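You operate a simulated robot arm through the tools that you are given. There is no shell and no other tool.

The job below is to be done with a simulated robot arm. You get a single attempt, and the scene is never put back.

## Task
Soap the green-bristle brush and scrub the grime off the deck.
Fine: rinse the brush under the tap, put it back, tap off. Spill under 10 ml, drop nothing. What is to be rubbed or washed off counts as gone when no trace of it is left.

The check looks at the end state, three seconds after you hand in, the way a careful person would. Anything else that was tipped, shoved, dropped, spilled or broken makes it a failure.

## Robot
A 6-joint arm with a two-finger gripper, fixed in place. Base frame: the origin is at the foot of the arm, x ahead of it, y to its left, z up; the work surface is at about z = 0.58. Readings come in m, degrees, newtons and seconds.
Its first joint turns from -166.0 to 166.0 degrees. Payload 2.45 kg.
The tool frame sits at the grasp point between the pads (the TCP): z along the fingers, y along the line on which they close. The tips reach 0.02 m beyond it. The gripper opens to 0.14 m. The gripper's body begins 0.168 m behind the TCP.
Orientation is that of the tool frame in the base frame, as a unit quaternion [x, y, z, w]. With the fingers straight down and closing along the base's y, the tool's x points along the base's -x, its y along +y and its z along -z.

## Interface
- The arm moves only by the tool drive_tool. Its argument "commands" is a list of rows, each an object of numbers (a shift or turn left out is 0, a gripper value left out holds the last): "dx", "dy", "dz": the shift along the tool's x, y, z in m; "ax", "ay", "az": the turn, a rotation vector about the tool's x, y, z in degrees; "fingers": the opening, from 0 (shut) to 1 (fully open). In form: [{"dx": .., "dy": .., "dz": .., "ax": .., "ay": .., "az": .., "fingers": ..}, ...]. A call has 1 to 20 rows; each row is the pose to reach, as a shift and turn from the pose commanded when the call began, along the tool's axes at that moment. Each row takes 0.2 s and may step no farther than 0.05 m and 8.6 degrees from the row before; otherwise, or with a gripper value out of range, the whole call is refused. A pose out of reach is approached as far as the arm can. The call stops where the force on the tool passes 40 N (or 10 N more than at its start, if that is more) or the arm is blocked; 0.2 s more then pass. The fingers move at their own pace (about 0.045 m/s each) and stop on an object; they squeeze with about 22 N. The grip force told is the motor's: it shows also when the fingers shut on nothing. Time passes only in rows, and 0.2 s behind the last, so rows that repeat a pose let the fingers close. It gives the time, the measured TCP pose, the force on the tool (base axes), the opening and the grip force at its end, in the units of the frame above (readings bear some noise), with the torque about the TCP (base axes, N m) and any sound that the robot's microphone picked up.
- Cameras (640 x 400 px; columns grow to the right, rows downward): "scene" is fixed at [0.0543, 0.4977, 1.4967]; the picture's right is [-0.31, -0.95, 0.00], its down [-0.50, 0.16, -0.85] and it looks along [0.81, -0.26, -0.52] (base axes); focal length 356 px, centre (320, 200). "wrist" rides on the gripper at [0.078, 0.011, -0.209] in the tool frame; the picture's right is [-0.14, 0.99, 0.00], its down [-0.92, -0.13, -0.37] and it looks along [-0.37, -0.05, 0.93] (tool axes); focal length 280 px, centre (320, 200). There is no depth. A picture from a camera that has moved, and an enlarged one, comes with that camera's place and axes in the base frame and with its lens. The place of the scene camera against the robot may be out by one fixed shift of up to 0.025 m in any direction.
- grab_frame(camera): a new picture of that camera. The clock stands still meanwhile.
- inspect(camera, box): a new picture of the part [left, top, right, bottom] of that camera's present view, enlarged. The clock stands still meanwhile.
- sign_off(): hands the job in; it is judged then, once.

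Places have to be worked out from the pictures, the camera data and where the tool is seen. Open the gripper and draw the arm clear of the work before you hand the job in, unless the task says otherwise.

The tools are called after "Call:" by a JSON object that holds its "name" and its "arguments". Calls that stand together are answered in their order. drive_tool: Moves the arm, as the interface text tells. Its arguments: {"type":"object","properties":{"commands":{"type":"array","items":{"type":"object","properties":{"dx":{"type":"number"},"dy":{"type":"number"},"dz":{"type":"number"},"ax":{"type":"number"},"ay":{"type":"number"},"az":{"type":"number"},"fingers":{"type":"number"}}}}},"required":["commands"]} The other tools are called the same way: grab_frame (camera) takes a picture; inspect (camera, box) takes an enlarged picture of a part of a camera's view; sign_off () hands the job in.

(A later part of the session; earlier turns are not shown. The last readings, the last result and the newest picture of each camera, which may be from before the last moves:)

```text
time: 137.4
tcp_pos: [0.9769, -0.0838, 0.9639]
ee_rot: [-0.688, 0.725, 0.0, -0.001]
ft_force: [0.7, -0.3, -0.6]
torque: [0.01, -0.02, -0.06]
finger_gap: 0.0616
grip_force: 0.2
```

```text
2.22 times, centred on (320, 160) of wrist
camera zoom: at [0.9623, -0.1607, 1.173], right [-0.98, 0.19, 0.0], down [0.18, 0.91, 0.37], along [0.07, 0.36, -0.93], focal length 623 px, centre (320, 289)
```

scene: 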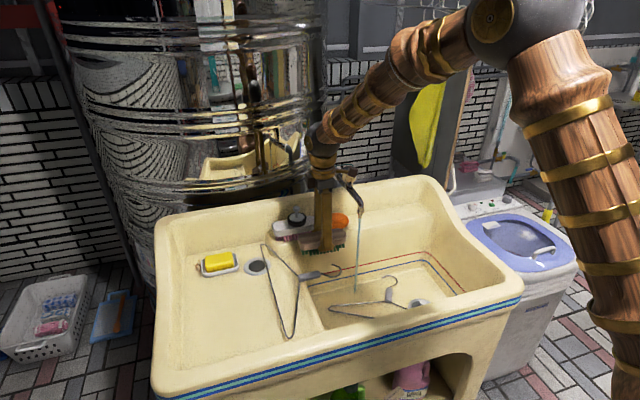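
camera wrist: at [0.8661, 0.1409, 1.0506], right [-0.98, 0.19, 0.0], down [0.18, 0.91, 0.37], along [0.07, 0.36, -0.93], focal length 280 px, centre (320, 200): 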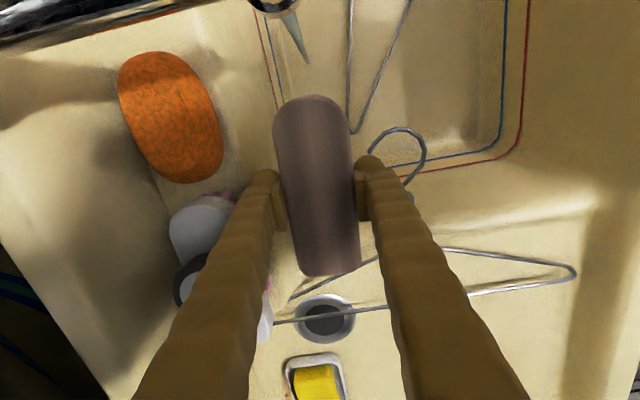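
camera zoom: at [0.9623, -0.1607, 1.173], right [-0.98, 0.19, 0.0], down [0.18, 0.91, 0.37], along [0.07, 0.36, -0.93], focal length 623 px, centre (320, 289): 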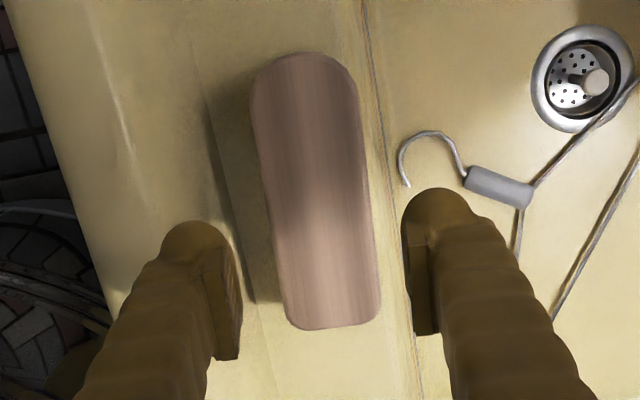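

The brush stands back in its place, clean. Now the tap: I back off in front of it at knob height, turn the gripper to the angle I left the knob at (24°), and approach from the front so the arm stays well below the overhead hangers.

Call:
{"name": "drive_tool", "arguments": {"commands": [{"dx": 0.0023, "dy": 0.0442, "dz": -0.01}, {"dx": 0.0047, "dy": 0.0884, "dz": -0.02}, {"dx": 0.007, "dy": 0.1326, "dz": -0.031}, {"dx": 0.0093, "dy": 0.1768, "dz": -0.031, "fingers": 0.75}, {"dx": -0.0137, "dy": 0.178, "dz": -0.031, "az": 7.9}, {"dx": -0.0367, "dy": 0.1792, "dz": -0.031, "az": 15.8}, {"dx": -0.0596, "dy": 0.1804, "dz": -0.031, "az": 23.7}, {"dx": -0.0826, "dy": 0.1816, "dz": -0.031, "az": 31.6}, {"dx": -0.1056, "dy": 0.1828, "dz": -0.031, "az": 39.5}, {"dx": -0.1286, "dy": 0.184, "dz": -0.031, "az": 47.4}, {"dx": -0.1515, "dy": 0.1852, "dz": -0.031, "az": 55.3}, {"dx": -0.1745, "dy": 0.1864, "dz": -0.031, "az": 63}, {"dx": -0.1745, "dy": 0.1864, "dz": -0.031, "az": 63}]}}

Call:
{"name": "grab_frame", "arguments": {"camera": "wrist"}}

Call:
{"name": "inspect", "arguments": {"camera": "scene", "box": [290, 120, 430, 230]}}

```text
time: 140.2
tcp_pos: [0.8016, 0.0989, 0.9917]
ee_rot: [-0.207, 0.978, 0.0, -0.002]
ft_force: [0.1, 0.6, -0.7]
torque: [0.0, 0.03, 0.04]
finger_gap: 0.1051
grip_force: 0.1
```

```text
taken
camera wrist: at [0.7258, 0.0786, 1.2011], right [-0.28, 0.96, 0.0], down [0.89, 0.26, 0.37], along [0.35, 0.1, -0.93], focal length 280 px, centre (320, 200)
```

wrist: 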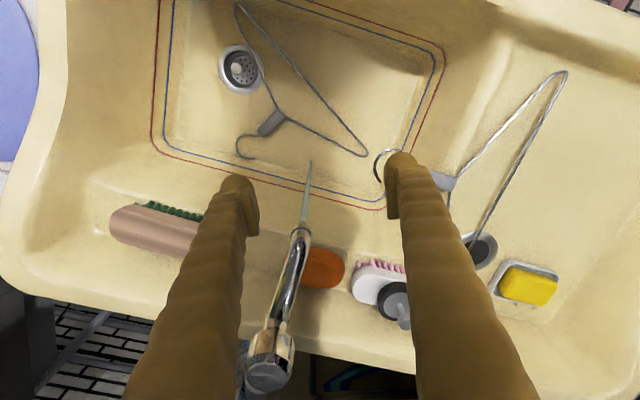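

```text
3.64 times, centred on (360, 175) of scene
camera zoom: at [0.0543, 0.4977, 1.4967], right [-0.31, -0.95, 0.0], down [-0.5, 0.16, -0.85], along [0.81, -0.26, -0.52], focal length 1296 px, centre (174, 291)
```

zoom: 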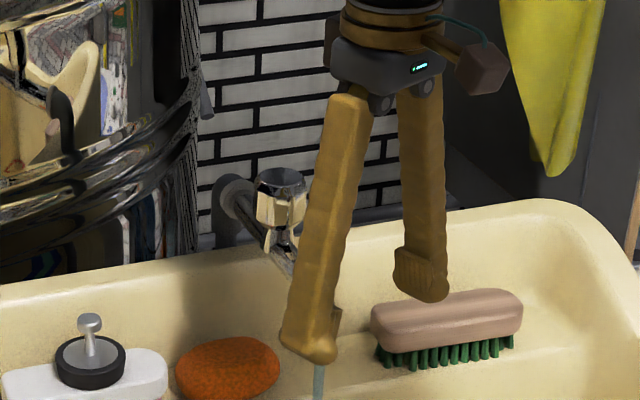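

The fingers straddle the spout line properly. I move forward to bring the knob between them.

Call:
{"name": "drive_tool", "arguments": {"commands": [{"dx": -0.035, "dy": -0.0152, "dz": -0.001}, {"dx": -0.07, "dy": -0.0303, "dz": -0.002}, {"dx": -0.105, "dy": -0.0455, "dz": -0.003}, {"dx": -0.14, "dy": -0.0607, "dz": -0.003}, {"dx": -0.1638, "dy": -0.071, "dz": -0.003}, {"dx": -0.1638, "dy": -0.071, "dz": -0.003}]}}

Call:
{"name": "grab_frame", "arguments": {"camera": "wrist"}}

Call:
{"name": "inspect", "arguments": {"camera": "scene", "box": [290, 120, 430, 230]}}

```text
time: 141.6
tcp_pos: [0.9833, 0.1005, 0.9953]
ee_rot: [-0.208, 0.978, 0.0, -0.002]
ft_force: [-0.5, 0.0, 0.3]
torque: [-0.04, 0.0, -0.02]
finger_gap: 0.105
grip_force: 0.0
```

```text
taken
camera wrist: at [0.9069, 0.08, 1.2045], right [-0.28, 0.96, 0.0], down [0.89, 0.26, 0.37], along [0.35, 0.1, -0.93], focal length 280 px, centre (320, 200)
```

wrist: 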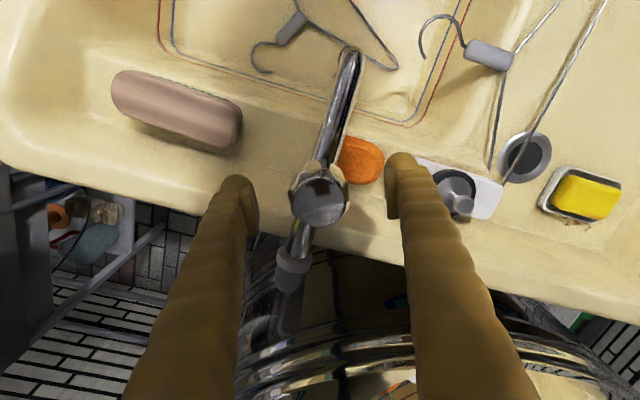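

```text
3.64 times, centred on (360, 175) of scene
camera zoom: at [0.0543, 0.4977, 1.4967], right [-0.31, -0.95, 0.0], down [-0.5, 0.16, -0.85], along [0.81, -0.26, -0.52], focal length 1296 px, centre (174, 291)
```

zoom: 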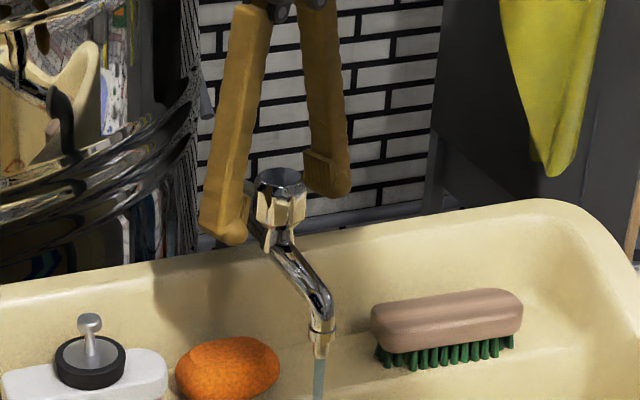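

The knob is between the fingers. I shift 3 mm back and close on it.

Call:
{"name": "drive_tool", "arguments": {"commands": [{"dx": 0.0027, "dy": 0.0012, "fingers": 0.4}, {"dx": 0.0027, "dy": 0.0012, "fingers": 0.3}, {"dx": 0.0027, "dy": 0.0012, "fingers": 0.2}, {"dx": 0.0027, "dy": 0.0012, "fingers": 0.2}, {"dx": 0.0027, "dy": 0.0012, "fingers": 0.2}, {"dx": 0.0027, "dy": 0.0012, "fingers": 0.2}, {"dx": 0.0027, "dy": 0.0012, "fingers": 0.2}]}}

```text
time: 143.2
tcp_pos: [0.9798, 0.0998, 0.9962]
ee_rot: [-0.208, 0.978, 0.0, -0.001]
ft_force: [17.7, -30.3, -0.1]
torque: [-0.06, -0.02, -0.03]
finger_gap: 0.0465
grip_force: 44.6
```

The knob pushes sideways with 35 N along the closing line, so my centre is off by a few millimetres. I shift to relieve it before turning.

Call:
{"name": "drive_tool", "arguments": {"commands": [{"dy": -0.0015}, {"dy": -0.003}, {"dy": -0.003}]}}

```text
time: 144.0
tcp_pos: [0.9826, 0.1003, 0.9961]
ee_rot: [-0.208, 0.978, 0.0, -0.002]
ft_force: [-2.2, -13.0, 19.6]
torque: [-0.07, 0.19, -0.01]
finger_gap: 0.0468
grip_force: 45.2
```

Call:
{"name": "drive_tool", "arguments": {"commands": [{"dy": -0.001}, {"dy": -0.001}, {"dy": -0.001}]}}

```text
time: 144.8
tcp_pos: [0.9808, 0.1014, 0.9958]
ee_rot: [-0.209, 0.978, 0.0, -0.001]
ft_force: [14.3, 18.0, 16.2]
torque: [0.19, -0.24, -0.02]
finger_gap: 0.0467
grip_force: 44.9
```

The force reading fluctuates with millimetre noise because the grip is stiff. I now turn the knob clockwise by 24° to close the tap.

Call:
{"name": "drive_tool", "arguments": {"commands": [{"az": 5}, {"az": 10}, {"az": 15}, {"az": 20}, {"az": 24}]}}

Call:
{"name": "inspect", "arguments": {"camera": "scene", "box": [290, 120, 450, 330]}}

```text
time: 146.0
tcp_pos: [0.9797, 0.1001, 0.9959]
ee_rot: [0.001, 1.0, 0.0, -0.002]
ft_force: [1.2, 33.2, 19.3]
torque: [0.19, -0.31, 0.05]
finger_gap: 0.0468
grip_force: 44.9
```

```text
1.90 times, centred on (370, 225) of scene
camera zoom: at [0.0543, 0.4977, 1.4967], right [-0.31, -0.95, 0.0], down [-0.5, 0.16, -0.85], along [0.81, -0.26, -0.52], focal length 679 px, centre (225, 152)
```

zoom: 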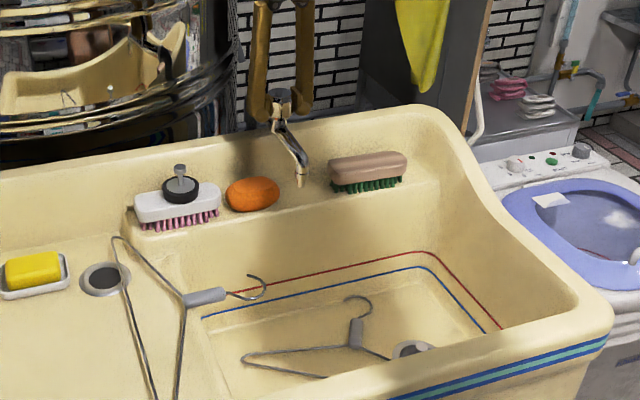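

The stream has stopped. I check the nozzle closely for any drip before letting go.

Call:
{"name": "inspect", "arguments": {"camera": "scene", "box": [320, 190, 400, 300]}}

Call:
{"name": "drive_tool", "arguments": {"commands": [{"az": 1}, {"az": 1, "fingers": 0.5}, {"az": 1, "fingers": 0.7}, {"az": 1, "fingers": 0.75}, {"az": 1, "fingers": 0.75}, {"az": 1, "fingers": 0.75}]}}

Call:
{"name": "inspect", "arguments": {"camera": "scene", "box": [290, 140, 410, 300]}}

```text
3.64 times, centred on (360, 245) of scene
camera zoom: at [0.0543, 0.4977, 1.4967], right [-0.31, -0.95, 0.0], down [-0.5, 0.16, -0.85], along [0.81, -0.26, -0.52], focal length 1296 px, centre (174, 36)
```

zoom: 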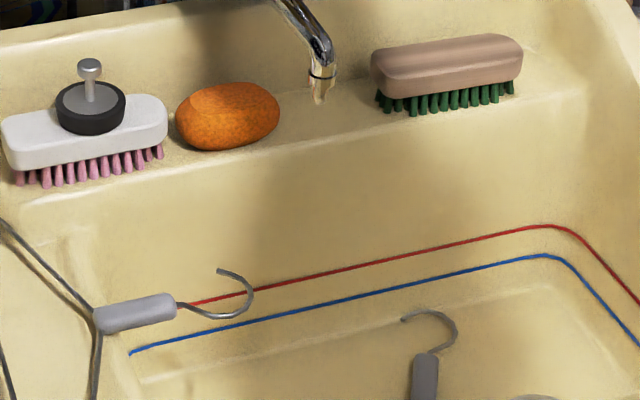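

```text
time: 147.4
tcp_pos: [0.9794, 0.0985, 0.9954]
ee_rot: [0.009, 1.0, -0.001, -0.001]
ft_force: [-0.4, -0.3, 0.3]
torque: [0.0, -0.03, -0.01]
finger_gap: 0.1049
grip_force: 0.1
```

```text
2.50 times, centred on (350, 220) of scene
camera zoom: at [0.0543, 0.4977, 1.4967], right [-0.31, -0.95, 0.0], down [-0.5, 0.16, -0.85], along [0.81, -0.26, -0.52], focal length 891 px, centre (245, 150)
```

zoom: 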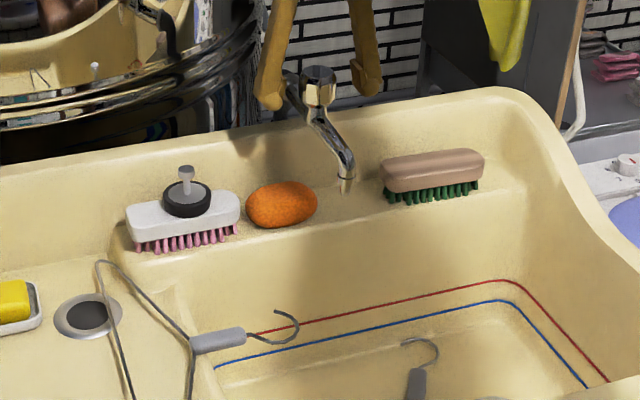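

The tap is off and the nozzle dry. The main job is done; now the fallen hangers. I back out of the knob, and turn towards the deck hanger's neck for a better grip at its lower end.

Call:
{"name": "drive_tool", "arguments": {"commands": [{"dx": 0.045}, {"dx": 0.09}, {"dx": 0.135}, {"dx": 0.18}, {"dx": 0.18, "dy": 0.02, "az": -8.1}, {"dx": 0.18, "dy": 0.04, "az": -16.2}, {"dx": 0.18, "dy": 0.06, "az": -24.3}, {"dx": 0.18, "dy": 0.08, "az": -32.4}, {"dx": 0.18, "dy": 0.1, "az": -40.5}, {"dx": 0.18, "dy": 0.12, "az": -48.6}, {"dx": 0.18, "dy": 0.14, "az": -56.7}, {"dx": 0.18, "dy": 0.16, "az": -64.8, "fingers": 0.35}, {"dx": 0.18, "dy": 0.18, "az": -72.9}, {"dx": 0.18, "dy": 0.2, "az": -81, "dz": 0.02}, {"dx": 0.18, "dy": 0.215, "az": -89, "dz": 0.06}, {"dx": 0.18, "dy": 0.215, "az": -89, "dz": 0.1}, {"dx": 0.18, "dy": 0.215, "az": -89, "dz": 0.13}]}}

Call:
{"name": "inspect", "arguments": {"camera": "wrist", "box": [200, 60, 440, 250]}}

Call:
{"name": "inspect", "arguments": {"camera": "scene", "box": [230, 200, 390, 330]}}

```text
time: 151.0
tcp_pos: [0.8045, 0.3165, 0.868]
ee_rot: [-0.695, 0.719, 0.001, -0.001]
ft_force: [-0.3, 0.8, 0.4]
torque: [-0.01, 0.01, 0.01]
finger_gap: 0.0491
grip_force: 0.0
```

```text
2.11 times, centred on (320, 155) of wrist
camera zoom: at [0.7897, 0.2394, 1.0773], right [-0.99, 0.17, 0.0], down [0.16, 0.92, 0.37], along [0.06, 0.36, -0.93], focal length 590 px, centre (320, 295)
```

zoom: 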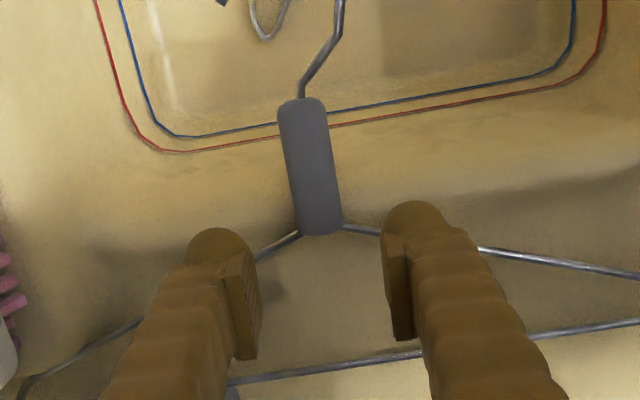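

```text
3.08 times, centred on (310, 265) of scene
camera zoom: at [0.0543, 0.4977, 1.4967], right [-0.31, -0.95, 0.0], down [-0.5, 0.16, -0.85], along [0.81, -0.26, -0.52], focal length 1097 px, centre (351, 0)
```

zoom: 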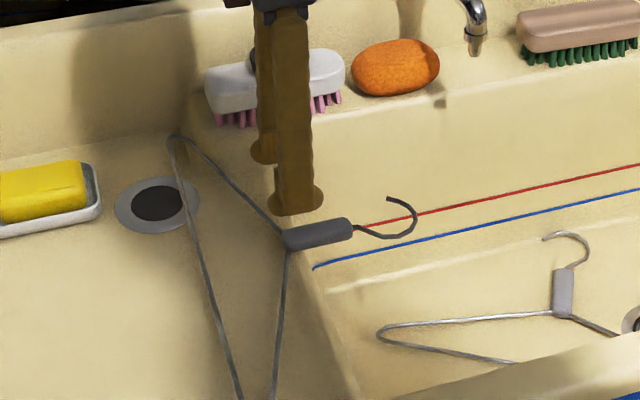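

The neck runs from y ≈ 0.257 to 0.325 at x ≈ 0.803. I grip it at y ≈ 0.30, near its lower end, with the tips just above deck level.

Call:
{"name": "drive_tool", "arguments": {"commands": [{"dx": 0.0165, "dy": 0.001, "dz": 0.03}, {"dx": 0.0165, "dy": 0.001, "dz": 0.06}, {"dx": 0.0165, "dy": 0.001, "dz": 0.078}, {"dx": 0.0165, "dy": 0.001, "dz": 0.085}, {"dx": 0.0165, "dy": 0.001, "dz": 0.085, "fingers": 0.2}, {"dx": 0.0165, "dy": 0.001, "dz": 0.085, "fingers": 0.1}, {"dx": 0.0165, "dy": 0.001, "dz": 0.085, "fingers": 0.1}, {"dx": 0.0165, "dy": 0.001, "dz": 0.085, "fingers": 0.1}, {"dx": 0.0165, "dy": 0.001, "dz": 0.085, "fingers": 0.1}]}}

Call:
{"name": "inspect", "arguments": {"camera": "wrist", "box": [200, 60, 440, 250]}}

```text
time: 151.9
tcp_pos: [0.8015, 0.2997, 0.7894]
ee_rot: [-0.695, 0.719, 0.0, -0.001]
ft_force: [-6.2, -0.7, 13.8]
torque: [0.03, -0.13, 0.07]
finger_gap: 0.0483
grip_force: 0.1
stopped in row 4: the force on the tool passed its limit at 57 N (the readings are from after the stop); the commanded pose is now the measured one
```

```text
2.11 times, centred on (320, 155) of wrist
camera zoom: at [0.787, 0.2224, 0.999], right [-0.99, 0.17, 0.0], down [0.16, 0.92, 0.37], along [0.06, 0.36, -0.93], focal length 590 px, centre (320, 295)
```

zoom: 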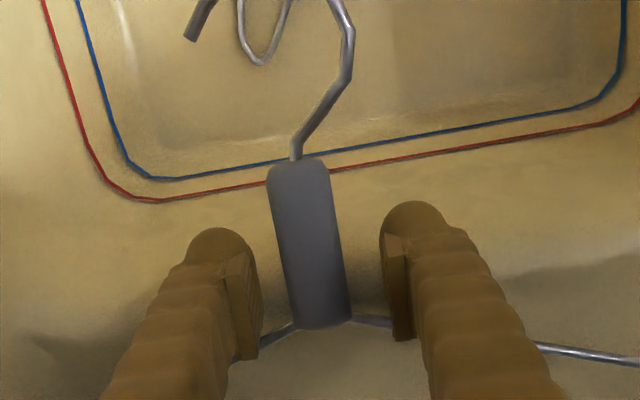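

The tips touched the ridge (z ≈ 0.769), so the neck lies a bit higher than I assumed. I rise 3 mm and close here.

Call:
{"name": "drive_tool", "arguments": {"commands": [{"dz": -0.003}, {"dz": -0.003, "fingers": 0.2}, {"dz": -0.003, "fingers": 0.1}, {"dz": -0.003, "fingers": 0.1}, {"dz": -0.003, "fingers": 0.1}, {"dz": -0.003, "fingers": 0.1}]}}

Call:
{"name": "drive_tool", "arguments": {"commands": [{"dz": -0.01}, {"dz": -0.03}, {"dz": -0.06}, {"dz": -0.1}, {"dz": -0.14}, {"dz": -0.14}]}}

Call:
{"name": "grab_frame", "arguments": {"camera": "wrist"}}

Call:
{"name": "inspect", "arguments": {"camera": "scene", "box": [190, 180, 400, 340]}}

```text
time: 153.3
tcp_pos: [0.8009, 0.3007, 0.792]
ee_rot: [-0.695, 0.719, 0.001, -0.002]
ft_force: [-1.5, 1.2, 0.3]
torque: [0.01, 0.03, 0.33]
finger_gap: 0.0226
grip_force: 22.3
```

```text
time: 154.7
tcp_pos: [0.8011, 0.3019, 0.9302]
ee_rot: [-0.695, 0.719, 0.001, -0.001]
ft_force: [-0.9, 0.2, -0.8]
torque: [-0.04, 0.04, 0.01]
finger_gap: 0.0228
grip_force: 21.7
```

```text
taken
camera wrist: at [0.7862, 0.2255, 1.1391], right [-0.99, 0.17, 0.0], down [0.16, 0.92, 0.37], along [0.06, 0.36, -0.93], focal length 280 px, centre (320, 200)
```

wrist: 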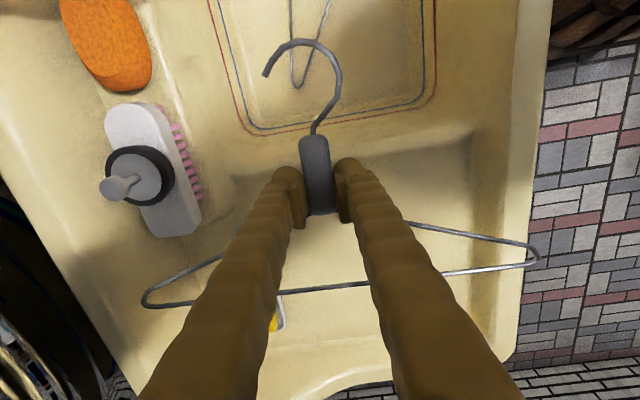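

```text
2.50 times, centred on (295, 260) of scene
camera zoom: at [0.0543, 0.4977, 1.4967], right [-0.31, -0.95, 0.0], down [-0.5, 0.16, -0.85], along [0.81, -0.26, -0.52], focal length 891 px, centre (382, 50)
```

zoom: 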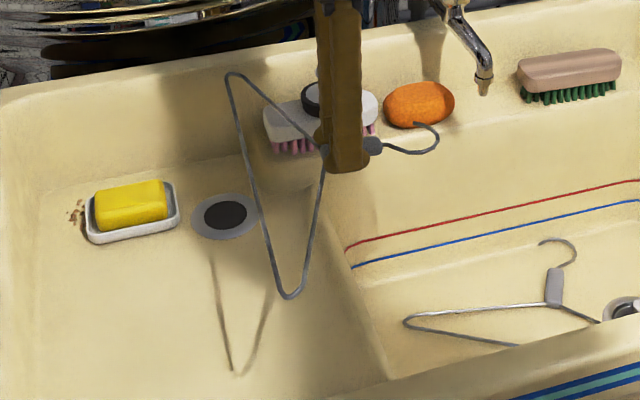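

The hanger is held near the bottom of its neck, hook well clear, and the deck below is clean. I retract, turn to the earlier heading, and then pitch it upright.

Call:
{"name": "drive_tool", "arguments": {"commands": [{"dx": 0.0131, "dy": 0.0329, "dz": -0.0167, "az": -7.83}, {"dx": 0.0263, "dy": 0.0658, "dz": -0.0333, "az": -15.67}, {"dx": 0.0394, "dy": 0.0988, "dz": -0.05, "az": -23.5}, {"dx": 0.0525, "dy": 0.1317, "dz": -0.0667, "az": -31.33}, {"dx": 0.0657, "dy": 0.1646, "dz": -0.0833, "az": -39.17}, {"dx": 0.0788, "dy": 0.1975, "dz": -0.1, "az": -47}, {"dx": 0.0788, "dy": 0.1975, "dz": -0.1, "az": -47}]}}

Call:
{"name": "drive_tool", "arguments": {"commands": [{"dz": -0.02, "ay": 7.5}, {"dz": -0.04, "ay": 15}, {"dz": -0.06, "ay": 22.5}, {"dz": -0.08, "ay": 30}, {"dz": -0.1, "ay": 37.5}, {"dz": -0.12, "ay": 45}, {"dz": -0.14, "ay": 52.5}, {"dz": -0.16, "ay": 60}, {"dz": -0.18, "ay": 67.5}, {"dz": -0.2, "ay": 75}, {"dz": -0.22, "ay": 82.5}, {"dz": -0.24, "ay": 90}, {"dz": -0.24, "ay": 90}]}}

Call:
{"name": "inspect", "arguments": {"camera": "wrist", "box": [200, 20, 440, 260]}}

```text
time: 156.3
tcp_pos: [0.6007, 0.2299, 1.0325]
ee_rot: [0.924, -0.382, 0.0, 0.001]
ft_force: [0.4, 0.7, -1.6]
torque: [0.0, 0.01, -0.01]
finger_gap: 0.023
grip_force: 21.9
```

```text
time: 159.1
tcp_pos: [0.5996, 0.2288, 1.2734]
ee_rot: [0.654, -0.269, 0.653, 0.271]
ft_force: [-1.0, -0.5, -0.3]
torque: [-0.01, -0.01, -0.03]
finger_gap: 0.0225
grip_force: 22.4
```

```text
1.67 times, centred on (320, 140) of wrist
camera zoom: at [0.444, 0.369, 1.3521], right [-0.7, -0.7, -0.14], down [-0.17, 0.35, -0.92], along [0.69, -0.62, -0.36], focal length 467 px, centre (320, 300)
```

zoom: 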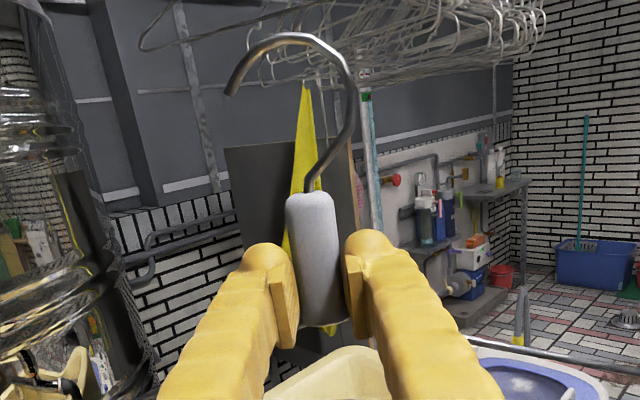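

The hook now stands about 11 cm above the grip. I rise in front of the chain and move to the approach point between the two hanging hangers.

Call:
{"name": "drive_tool", "arguments": {"commands": [{"dx": 0.04}, {"dx": 0.08}, {"dx": 0.12}, {"dx": 0.16}, {"dx": 0.2}, {"dx": 0.23}, {"dx": 0.25, "dy": -0.0085, "dz": 0.0387}, {"dx": 0.268, "dy": -0.017, "dz": 0.0775}, {"dx": 0.286, "dy": -0.0255, "dz": 0.1162}, {"dx": 0.304, "dy": -0.034, "dz": 0.1549}, {"dx": 0.322, "dy": -0.0425, "dz": 0.1937}, {"dx": 0.34, "dy": -0.051, "dz": 0.2324}, {"dx": 0.34, "dy": -0.051, "dz": 0.2324}]}}

Call:
{"name": "inspect", "arguments": {"camera": "wrist", "box": [100, 0, 400, 100]}}

Call:
{"name": "inspect", "arguments": {"camera": "scene", "box": [120, 0, 600, 2]}}

```text
time: 161.9
tcp_pos: [0.8083, 0.1022, 1.6115]
ee_rot: [0.653, -0.271, 0.653, 0.272]
ft_force: [0.3, -0.2, -1.0]
torque: [0.02, 0.03, 0.04]
finger_gap: 0.023
grip_force: 21.8
```

```text
2.13 times, centred on (250, 50) of wrist
camera zoom: at [0.6519, 0.2432, 1.6893], right [-0.7, -0.7, -0.14], down [-0.17, 0.35, -0.92], along [0.69, -0.62, -0.37], focal length 598 px, centre (469, 520)
```

zoom: 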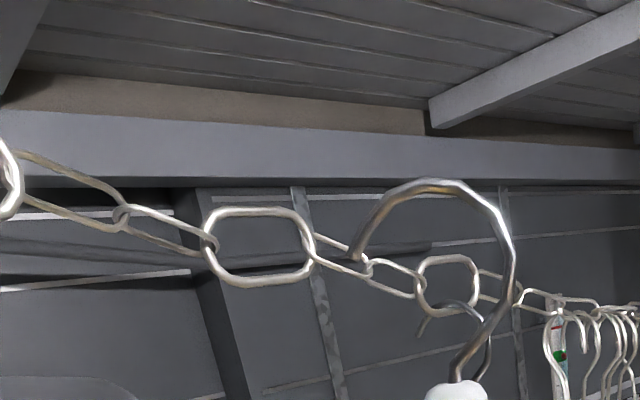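

```text
1.33 times, centred on (360, 1) of scene
camera zoom: at [0.0543, 0.4977, 1.4967], right [-0.31, -0.95, 0.0], down [-0.5, 0.16, -0.85], along [0.81, -0.26, -0.52], focal length 475 px, centre (267, 465)
```

zoom: 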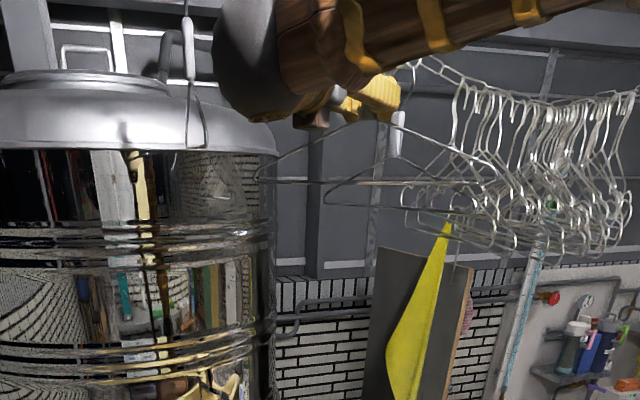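

The link position agrees with my estimate (within 1–2 mm). I move to the pre-approach: hook plane level with the link, tip 3 cm short of it and about 12 mm above.

Call:
{"name": "drive_tool", "arguments": {"commands": [{"dx": 0.0175, "dy": -0.0103, "dz": 0.0297}, {"dx": 0.035, "dy": -0.0207, "dz": 0.0595}, {"dx": 0.0525, "dy": -0.031, "dz": 0.0892}, {"dx": 0.0525, "dy": -0.031, "dz": 0.0892}]}}

Call:
{"name": "inspect", "arguments": {"camera": "wrist", "box": [180, 30, 380, 150]}}

Call:
{"name": "inspect", "arguments": {"camera": "scene", "box": [220, 0, 540, 2]}}

```text
time: 162.9
tcp_pos: [0.8907, 0.0595, 1.6629]
ee_rot: [0.654, -0.269, 0.653, 0.271]
ft_force: [0.4, 0.3, 0.1]
torque: [0.01, -0.02, 0.03]
finger_gap: 0.0229
grip_force: 21.8
```

```text
3.20 times, centred on (280, 90) of wrist
camera zoom: at [0.7337, 0.2, 1.7413], right [-0.7, -0.7, -0.14], down [-0.17, 0.35, -0.92], along [0.69, -0.62, -0.37], focal length 897 px, centre (448, 552)
```

zoom: 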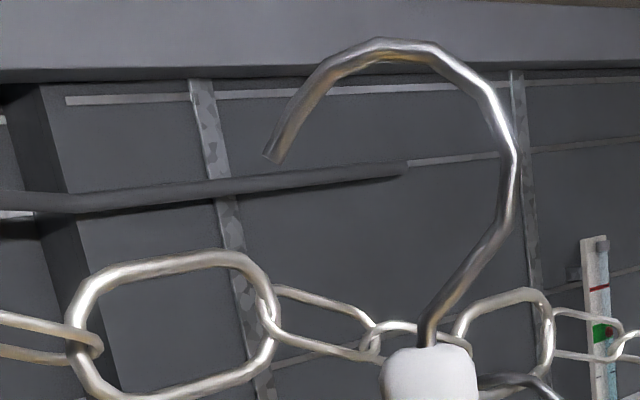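

```text
2.00 times, centred on (380, 1) of scene
camera zoom: at [0.0543, 0.4977, 1.4967], right [-0.31, -0.95, 0.0], down [-0.5, 0.16, -0.85], along [0.81, -0.26, -0.52], focal length 713 px, centre (200, 598)
```

zoom: 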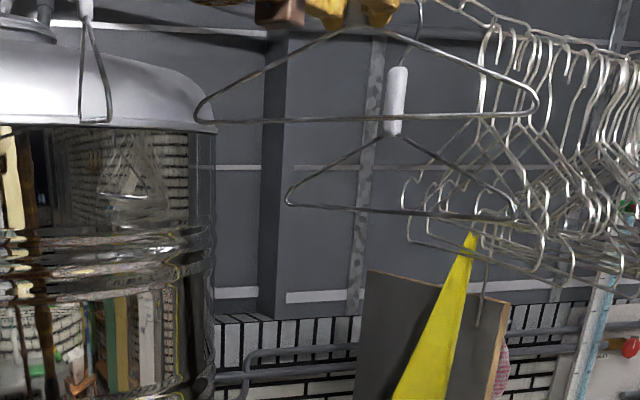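

All consistent. I go 7 mm further forward and then move 60 mm across, so that the tip passes over the link, and look before lowering.

Call:
{"name": "drive_tool", "arguments": {"commands": [{"dz": 0.007}, {"dy": -0.02, "dz": 0.007}, {"dy": -0.04, "dz": 0.007}, {"dy": -0.058, "dz": 0.007}, {"dy": -0.058, "dz": 0.007}]}}

Call:
{"name": "inspect", "arguments": {"camera": "wrist", "box": [220, 30, 420, 150]}}

```text
time: 164.1
tcp_pos: [0.9328, 0.0945, 1.6647]
ee_rot: [0.654, -0.27, 0.652, 0.271]
ft_force: [-34.4, -11.0, -9.4]
torque: [0.51, -1.21, -0.68]
finger_gap: 0.0303
grip_force: 22.2
```

```text
3.20 times, centred on (320, 90) of wrist
camera zoom: at [0.7775, 0.2361, 1.7433], right [-0.7, -0.7, -0.14], down [-0.17, 0.35, -0.92], along [0.69, -0.62, -0.37], focal length 897 px, centre (320, 552)
```

zoom: 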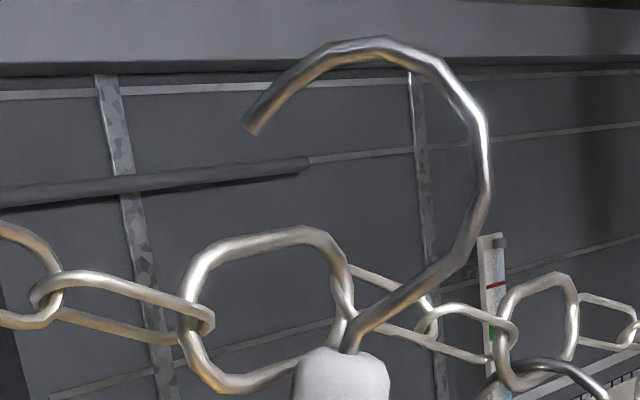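

The link's lower wire met the top of the neck (34 N), so I was a few millimetres too high. I back away again and check how the hanger sits in the grip.

Call:
{"name": "drive_tool", "arguments": {"commands": [{"dy": 0.02}, {"dy": 0.05}, {"dy": 0.05}]}}

Call:
{"name": "inspect", "arguments": {"camera": "wrist", "box": [200, 30, 420, 200]}}

```text
time: 164.9
tcp_pos: [0.9011, 0.0593, 1.663]
ee_rot: [0.654, -0.269, 0.653, 0.27]
ft_force: [0.3, 0.1, -0.8]
torque: [0.01, 0.01, 0.01]
finger_gap: 0.0227
grip_force: 21.6
```

```text
2.35 times, centred on (310, 115) of wrist
camera zoom: at [0.745, 0.1996, 1.7416], right [-0.7, -0.7, -0.14], down [-0.17, 0.35, -0.92], along [0.69, -0.62, -0.37], focal length 660 px, centre (344, 400)
```

zoom: 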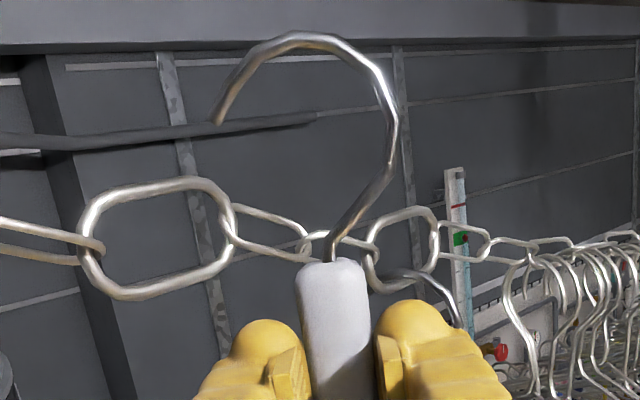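

The hanger is still firmly held. Rolled by 30° the opening is 2 cm wide for a vertical entry, so I back off a little, rise, roll 30°, and come across over the link again.

Call:
{"name": "drive_tool", "arguments": {"commands": [{"dx": 0.012, "dy": 0.02}, {"dx": 0.025, "dy": 0.02, "az": -7.5}, {"dx": 0.031, "dy": 0.02, "az": -15}, {"dx": 0.031, "dy": 0.02, "az": -22.5}, {"dx": 0.031, "dy": 0.02, "az": -30}, {"dx": 0.031, "dy": 0.006, "az": -30}, {"dx": 0.031, "dy": -0.007, "az": -30}, {"dx": 0.031, "dy": -0.007, "az": -30}]}}

Call:
{"name": "inspect", "arguments": {"camera": "wrist", "box": [200, 30, 420, 200]}}

```text
time: 166.7
tcp_pos: [0.9041, 0.0645, 1.6955]
ee_rot: [0.701, -0.092, 0.56, 0.431]
ft_force: [0.0, -0.6, 0.0]
torque: [0.0, -0.02, 0.01]
finger_gap: 0.0228
grip_force: 21.8
```

```text
2.35 times, centred on (310, 115) of wrist
camera zoom: at [0.7758, 0.2333, 1.7692], right [-0.65, -0.66, 0.38], down [-0.51, 0.01, -0.86], along [0.56, -0.76, -0.34], focal length 660 px, centre (344, 400)
```

zoom: 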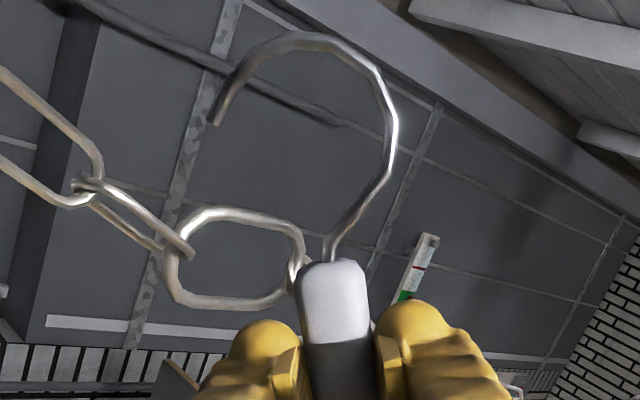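

The link is 49 mm across with the tip at 63 mm: the tip has passed over it, with good room on both sides. I lower 40 mm in small steps.

Call:
{"name": "drive_tool", "arguments": {"commands": [{"dx": -0.0072, "dy": -0.0076}, {"dx": -0.0158, "dy": -0.0126}, {"dx": -0.0245, "dy": -0.0176}, {"dx": -0.0331, "dy": -0.0226}, {"dx": -0.0331, "dy": -0.0226}]}}

Call:
{"name": "inspect", "arguments": {"camera": "wrist", "box": [200, 30, 420, 200]}}

Call:
{"name": "inspect", "arguments": {"camera": "wrist", "box": [230, 40, 350, 120]}}

```text
time: 167.9
tcp_pos: [0.9063, 0.068, 1.6574]
ee_rot: [0.702, -0.092, 0.561, 0.43]
ft_force: [0.0, -0.1, -1.2]
torque: [-0.01, 0.0, -0.05]
finger_gap: 0.0228
grip_force: 22.2
```

```text
2.35 times, centred on (310, 115) of wrist
camera zoom: at [0.7788, 0.2364, 1.7297], right [-0.65, -0.66, 0.38], down [-0.51, 0.01, -0.86], along [0.56, -0.76, -0.34], focal length 660 px, centre (344, 400)
```

zoom: 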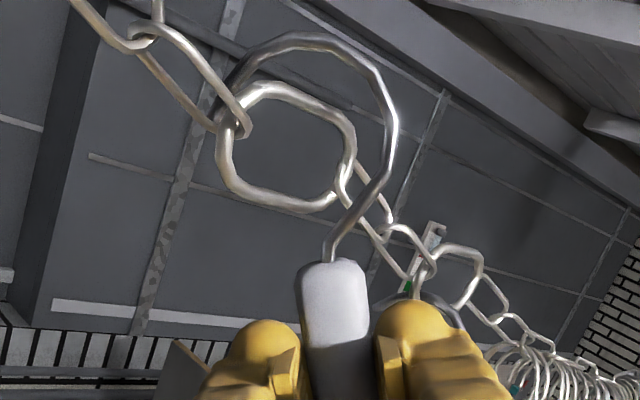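

```text
5.00 times, centred on (290, 80) of wrist
camera zoom: at [0.7788, 0.2364, 1.7297], right [-0.65, -0.66, 0.38], down [-0.51, 0.01, -0.86], along [0.56, -0.76, -0.34], focal length 1402 px, centre (470, 800)
```

zoom: 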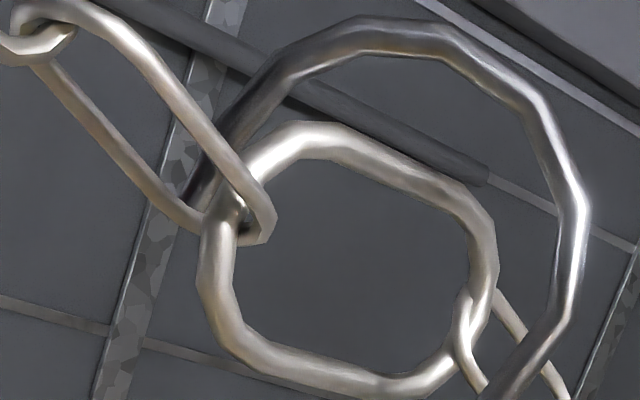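

Now the close-up shows it right: the chain passes in front of the hook on the tip side and behind its stem, so it runs through the hook. I roll the hanger upright about the hook's centre.

Call:
{"name": "drive_tool", "arguments": {"commands": [{"dx": 0.0007, "dy": -0.0104, "az": 7.5}, {"dx": 0.0027, "dy": -0.0206, "az": 15}, {"dx": 0.0061, "dy": -0.0304, "az": 22.5}, {"dx": 0.0107, "dy": -0.0398, "az": 30}, {"dx": 0.0107, "dy": -0.0398, "az": 30}]}}

Call:
{"name": "inspect", "arguments": {"camera": "wrist", "box": [220, 30, 400, 150]}}

Call:
{"name": "inspect", "arguments": {"camera": "scene", "box": [120, 0, 600, 2]}}

```text
time: 169.1
tcp_pos: [0.9349, 0.0958, 1.6441]
ee_rot: [0.654, -0.271, 0.653, 0.271]
ft_force: [0.2, -0.5, -0.4]
torque: [-0.01, 0.01, 0.01]
finger_gap: 0.0228
grip_force: 22.0
```

```text
3.33 times, centred on (310, 90) of wrist
camera zoom: at [0.7779, 0.2358, 1.7234], right [-0.7, -0.7, -0.14], down [-0.17, 0.35, -0.92], along [0.69, -0.62, -0.37], focal length 935 px, centre (353, 567)
```

zoom: 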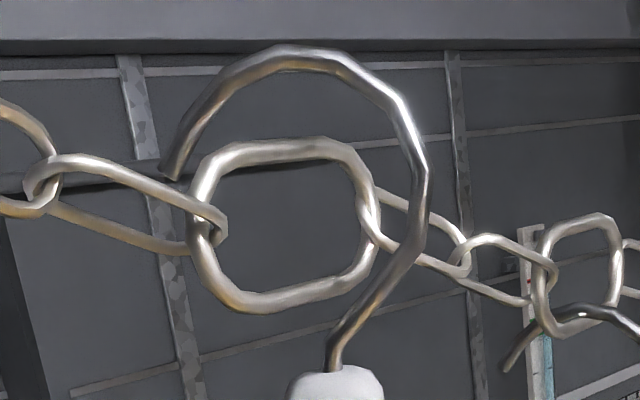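

```text
1.33 times, centred on (360, 1) of scene
camera zoom: at [0.0543, 0.4977, 1.4967], right [-0.31, -0.95, 0.0], down [-0.5, 0.16, -0.85], along [0.81, -0.26, -0.52], focal length 475 px, centre (267, 465)
```

zoom: 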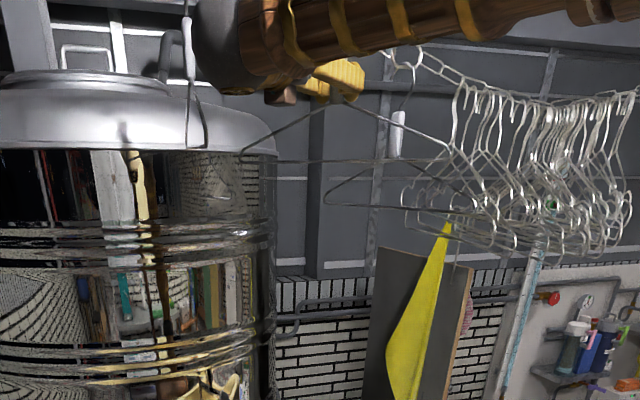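

The link is well inside the hook with no force. I lower in small steps until the hook takes the load on the link.

Call:
{"name": "drive_tool", "arguments": {"commands": [{"dx": -0.003}, {"dx": -0.006}, {"dx": -0.009}, {"dx": -0.009}]}}

Call:
{"name": "inspect", "arguments": {"camera": "wrist", "box": [220, 30, 400, 150]}}

```text
time: 170.1
tcp_pos: [0.9335, 0.0958, 1.6373]
ee_rot: [0.654, -0.269, 0.653, 0.271]
ft_force: [5.3, 0.5, 12.2]
torque: [0.01, 0.33, 0.04]
finger_gap: 0.0228
grip_force: 22.3
```

```text
3.33 times, centred on (310, 90) of wrist
camera zoom: at [0.7774, 0.2371, 1.7151], right [-0.7, -0.7, -0.14], down [-0.17, 0.35, -0.92], along [0.69, -0.62, -0.37], focal length 935 px, centre (353, 567)
```

zoom: 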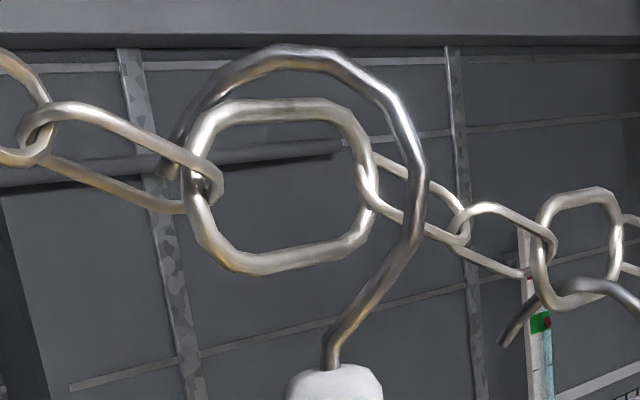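

The hook bears on the link (12 N up). I ease 2 mm, open the fingers a little so the hanger hangs freely, and look.

Call:
{"name": "drive_tool", "arguments": {"commands": [{"dx": 0.002}, {"dx": 0.002, "fingers": 0.2}, {"dx": 0.002, "fingers": 0.25}, {"dx": 0.002, "fingers": 0.3}, {"dx": 0.002, "fingers": 0.35}, {"dx": 0.002, "fingers": 0.4}, {"dx": 0.002, "fingers": 0.4}, {"dx": 0.002, "fingers": 0.4}]}}

Call:
{"name": "grab_frame", "arguments": {"camera": "wrist"}}

Call:
{"name": "inspect", "arguments": {"camera": "scene", "box": [120, 0, 600, 2]}}

```text
time: 171.9
tcp_pos: [0.9341, 0.0976, 1.6375]
ee_rot: [0.654, -0.27, 0.653, 0.27]
ft_force: [-0.1, -0.4, -0.4]
torque: [-0.02, -0.02, 0.01]
finger_gap: 0.0562
grip_force: 0.0
```

```text
taken
camera wrist: at [0.7774, 0.2372, 1.7169], right [-0.7, -0.7, -0.14], down [-0.17, 0.35, -0.92], along [0.69, -0.62, -0.37], focal length 280 px, centre (320, 200)
```

wrist: 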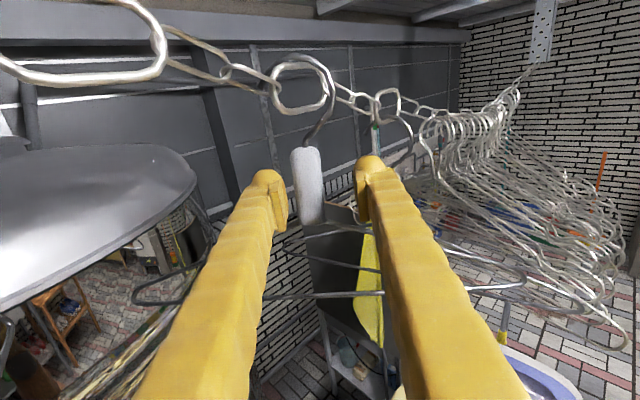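

```text
1.33 times, centred on (360, 1) of scene
camera zoom: at [0.0543, 0.4977, 1.4967], right [-0.31, -0.95, 0.0], down [-0.5, 0.16, -0.85], along [0.81, -0.26, -0.52], focal length 475 px, centre (267, 465)
```

zoom: 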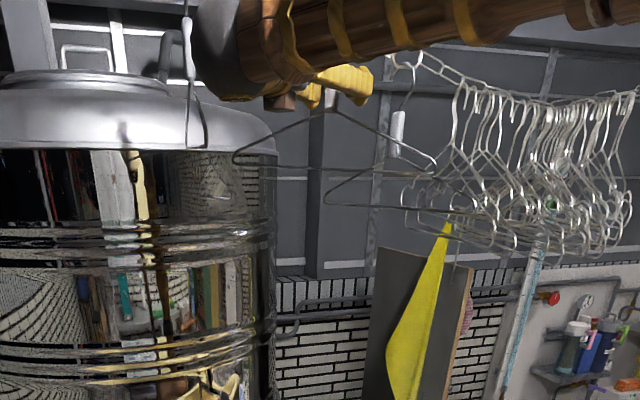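

The hanger hangs on the link by itself. I open wider and draw the gripper straight back, then return to the free space in front.

Call:
{"name": "drive_tool", "arguments": {"commands": [{"fingers": 0.5}, {"fingers": 0.55}, {"dz": -0.015, "fingers": 0.55}, {"dz": -0.03}, {"dz": -0.05}, {"dz": -0.08}, {"dz": -0.08}]}}

Call:
{"name": "grab_frame", "arguments": {"camera": "wrist"}}

Call:
{"name": "inspect", "arguments": {"camera": "scene", "box": [120, 0, 600, 2]}}

```text
time: 173.5
tcp_pos: [0.8759, 0.152, 1.6388]
ee_rot: [0.654, -0.269, 0.653, 0.271]
ft_force: [0.7, 0.7, -0.3]
torque: [0.03, -0.03, -0.01]
finger_gap: 0.0771
grip_force: 0.0
```

```text
taken
camera wrist: at [0.7194, 0.2928, 1.7173], right [-0.7, -0.7, -0.14], down [-0.17, 0.35, -0.92], along [0.69, -0.62, -0.37], focal length 280 px, centre (320, 200)
```

wrist: 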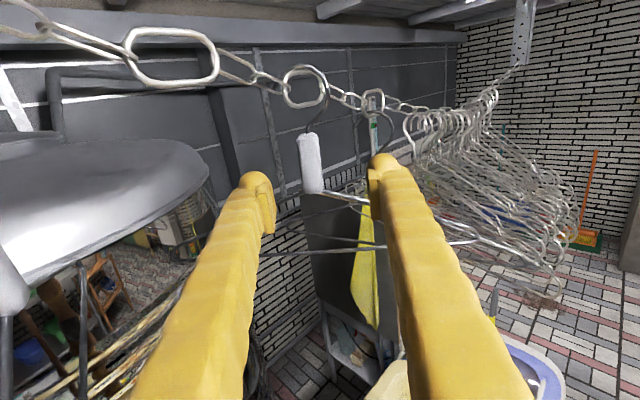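

```text
1.33 times, centred on (360, 1) of scene
camera zoom: at [0.0543, 0.4977, 1.4967], right [-0.31, -0.95, 0.0], down [-0.5, 0.16, -0.85], along [0.81, -0.26, -0.52], focal length 475 px, centre (267, 465)
```

zoom: 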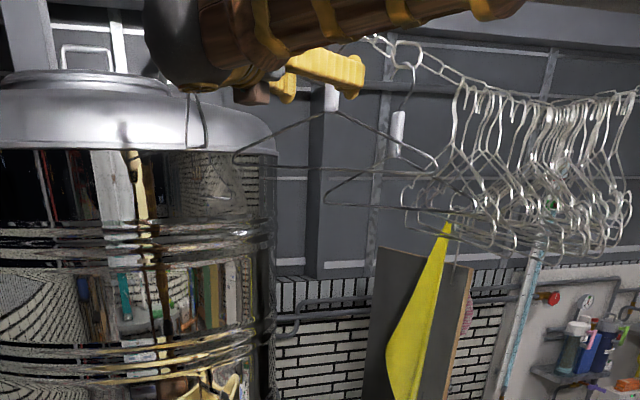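

The hanger hangs on the chain again between the other two. I return to the free space in front, descend, and pitch the tool down for the second hanger in the basin.

Call:
{"name": "drive_tool", "arguments": {"commands": [{"dy": 0.0198, "dz": -0.035}, {"dy": 0.0397, "dz": -0.07}, {"dy": 0.0595, "dz": -0.105}, {"dy": 0.0793, "dz": -0.14}, {"dy": 0.0991, "dz": -0.175}, {"dy": 0.119, "dz": -0.21}, {"dy": 0.1388, "dz": -0.2448}, {"dx": -0.045, "dy": 0.1388, "dz": -0.2448}, {"dx": -0.09, "dy": 0.1388, "dz": -0.2448}, {"dx": -0.135, "dy": 0.1388, "dz": -0.2448}, {"dx": -0.18, "dy": 0.1388, "dz": -0.2448}, {"dx": -0.225, "dy": 0.1388, "dz": -0.2448}, {"dx": -0.27, "dy": 0.1388, "dz": -0.2448}, {"dx": -0.315, "dy": 0.1388, "dz": -0.2448}, {"dx": -0.36, "dy": 0.1388, "dz": -0.2448}]}}

Call:
{"name": "drive_tool", "arguments": {"commands": [{"dx": -0.02, "ay": -7.5}, {"dx": -0.04, "ay": -15}, {"dx": -0.06, "ay": -22.5}, {"dx": -0.08, "ay": -30}, {"dx": -0.1, "ay": -37.5}, {"dx": -0.12, "ay": -45}, {"dx": -0.14, "ay": -52.5}, {"dx": -0.16, "ay": -60}, {"dx": -0.18, "ay": -67.5}, {"dx": -0.2, "ay": -75}, {"dx": -0.22, "ay": -82.5}, {"dx": -0.24, "ay": -90}, {"dx": -0.24, "ay": -90, "fingers": 0.35}]}}

Call:
{"name": "inspect", "arguments": {"camera": "scene", "box": [120, 0, 600, 2]}}

Call:
{"name": "grab_frame", "arguments": {"camera": "scene"}}

```text
time: 176.7
tcp_pos: [0.6052, 0.2276, 1.2757]
ee_rot: [0.654, -0.269, 0.653, 0.272]
ft_force: [0.3, 0.3, 0.3]
torque: [0.02, 0.0, -0.03]
finger_gap: 0.0769
grip_force: 0.0
```

```text
time: 179.5
tcp_pos: [0.6054, 0.2257, 1.038]
ee_rot: [0.924, -0.381, -0.001, 0.0]
ft_force: [-1.3, -0.7, -0.1]
torque: [0.0, 0.0, 0.02]
finger_gap: 0.0488
grip_force: 0.1
```

```text
1.33 times, centred on (360, 1) of scene
camera zoom: at [0.0543, 0.4977, 1.4967], right [-0.31, -0.95, 0.0], down [-0.5, 0.16, -0.85], along [0.81, -0.26, -0.52], focal length 475 px, centre (267, 465)
```

zoom: 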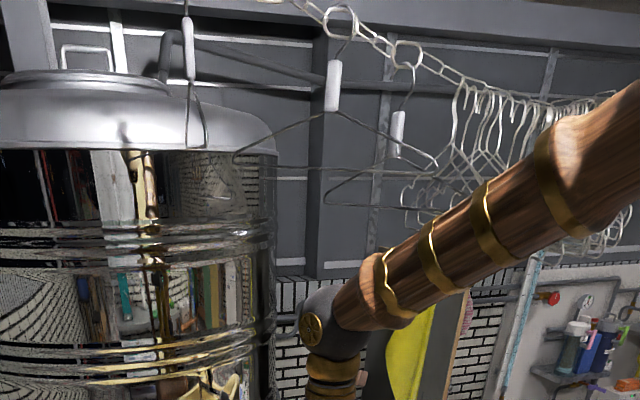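

```text
taken
```

scene: 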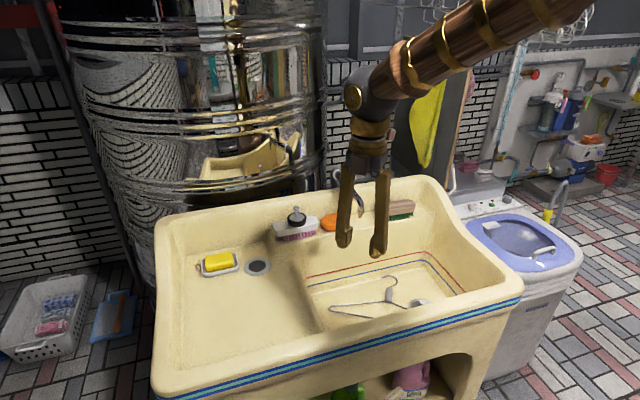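

Both cameras show the hanger back on the chain and the deck clean. I go over the basin above the second hanger's neck (about [0.81, 0.0]).

Call:
{"name": "drive_tool", "arguments": {"commands": [{"dx": 0.038, "dy": 0.002, "dz": 0.02, "az": -2}, {"dx": 0.076, "dy": 0.004, "dz": 0.045, "az": -4}, {"dx": 0.114, "dy": 0.006, "dz": 0.07, "az": -6}, {"dx": 0.152, "dy": 0.008, "dz": 0.095, "az": -8}, {"dx": 0.19, "dy": 0.01, "dz": 0.12, "az": -10}, {"dx": 0.228, "dy": 0.012, "dz": 0.145, "az": -12}, {"dx": 0.267, "dy": 0.0135, "dz": 0.17, "az": -14}, {"dx": 0.3048, "dy": 0.0148, "dz": 0.19, "az": -14}, {"dx": 0.3048, "dy": 0.0148, "dz": 0.22, "az": -14}, {"dx": 0.3048, "dy": 0.0148, "dz": 0.22, "az": -14}]}}

Call:
{"name": "inspect", "arguments": {"camera": "wrist", "box": [180, 40, 460, 250]}}

```text
time: 181.7
tcp_pos: [0.8094, -0.0007, 0.8181]
ee_rot: [0.964, -0.267, -0.001, 0.001]
ft_force: [-0.3, -1.2, 0.4]
torque: [0.02, -0.01, 0.05]
finger_gap: 0.049
grip_force: 0.1
```

```text
1.90 times, centred on (320, 145) of wrist
camera zoom: at [0.8703, -0.0493, 1.0279], right [-0.63, -0.78, 0.0], down [-0.72, 0.58, 0.37], along [-0.29, 0.23, -0.93], focal length 534 px, centre (320, 305)
```

zoom: 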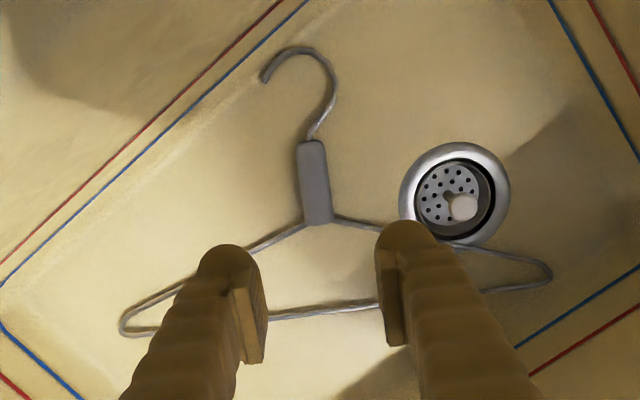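

The neck lies from about [0.792, 0.014] to [0.845, -0.022] on the basin floor. I align (3° turn) and descend to just above it.

Call:
{"name": "drive_tool", "arguments": {"commands": [{"dx": 0.002, "dy": -0.002, "dz": 0.045, "az": 3}, {"dx": 0.002, "dy": -0.002, "dz": 0.09, "az": 3}, {"dx": 0.002, "dy": -0.002, "dz": 0.135, "az": 3}, {"dx": 0.002, "dy": -0.002, "dz": 0.175, "az": 3}, {"dx": 0.002, "dy": -0.002, "dz": 0.19, "az": 3}, {"dx": 0.002, "dy": -0.002, "dz": 0.19, "az": 3}]}}

Call:
{"name": "inspect", "arguments": {"camera": "wrist", "box": [200, 60, 440, 250]}}

```text
time: 183.1
tcp_pos: [0.8131, -0.0011, 0.6264]
ee_rot: [0.956, -0.292, -0.001, 0.001]
ft_force: [0.0, 0.7, 0.7]
torque: [-0.01, 0.03, -0.03]
finger_gap: 0.049
grip_force: 0.1
```

```text
2.11 times, centred on (320, 155) of wrist
camera zoom: at [0.8707, -0.053, 0.8363], right [-0.67, -0.74, 0.0], down [-0.69, 0.62, 0.37], along [-0.28, 0.25, -0.93], focal length 590 px, centre (320, 295)
```

zoom: 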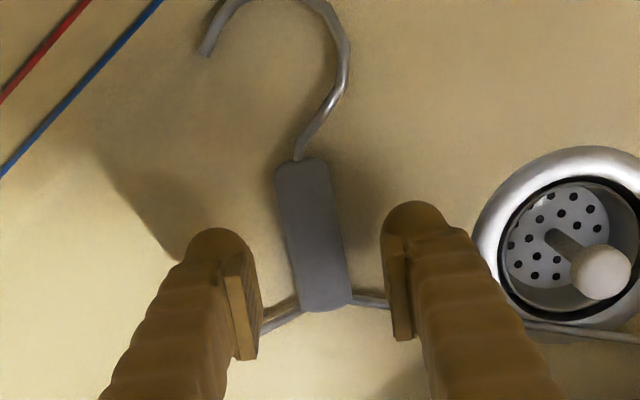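

The neck is centred. I lower the last 2 cm, then close on it.

Call:
{"name": "drive_tool", "arguments": {"commands": [{"dz": 0.008}, {"dz": 0.014}, {"dz": 0.019}, {"dz": 0.019, "fingers": 0.2}, {"dz": 0.019, "fingers": 0.1}, {"dz": 0.019, "fingers": 0.1}, {"dz": 0.019, "fingers": 0.1}, {"dz": 0.019, "fingers": 0.1}]}}

Call:
{"name": "inspect", "arguments": {"camera": "wrist", "box": [200, 60, 440, 250]}}

```text
time: 184.9
tcp_pos: [0.8115, -0.0016, 0.6086]
ee_rot: [0.956, -0.292, -0.001, 0.0]
ft_force: [2.8, 0.0, 0.5]
torque: [-0.05, -0.06, 0.33]
finger_gap: 0.0211
grip_force: 21.8
```

```text
2.11 times, centred on (320, 155) of wrist
camera zoom: at [0.87, -0.0529, 0.8184], right [-0.67, -0.74, 0.0], down [-0.69, 0.62, 0.37], along [-0.28, 0.25, -0.93], focal length 590 px, centre (320, 295)
```

zoom: 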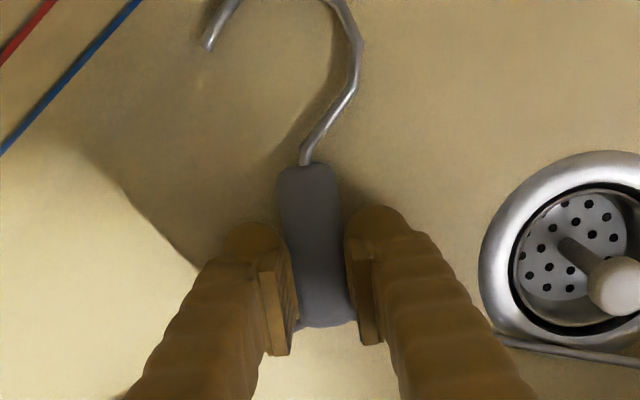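

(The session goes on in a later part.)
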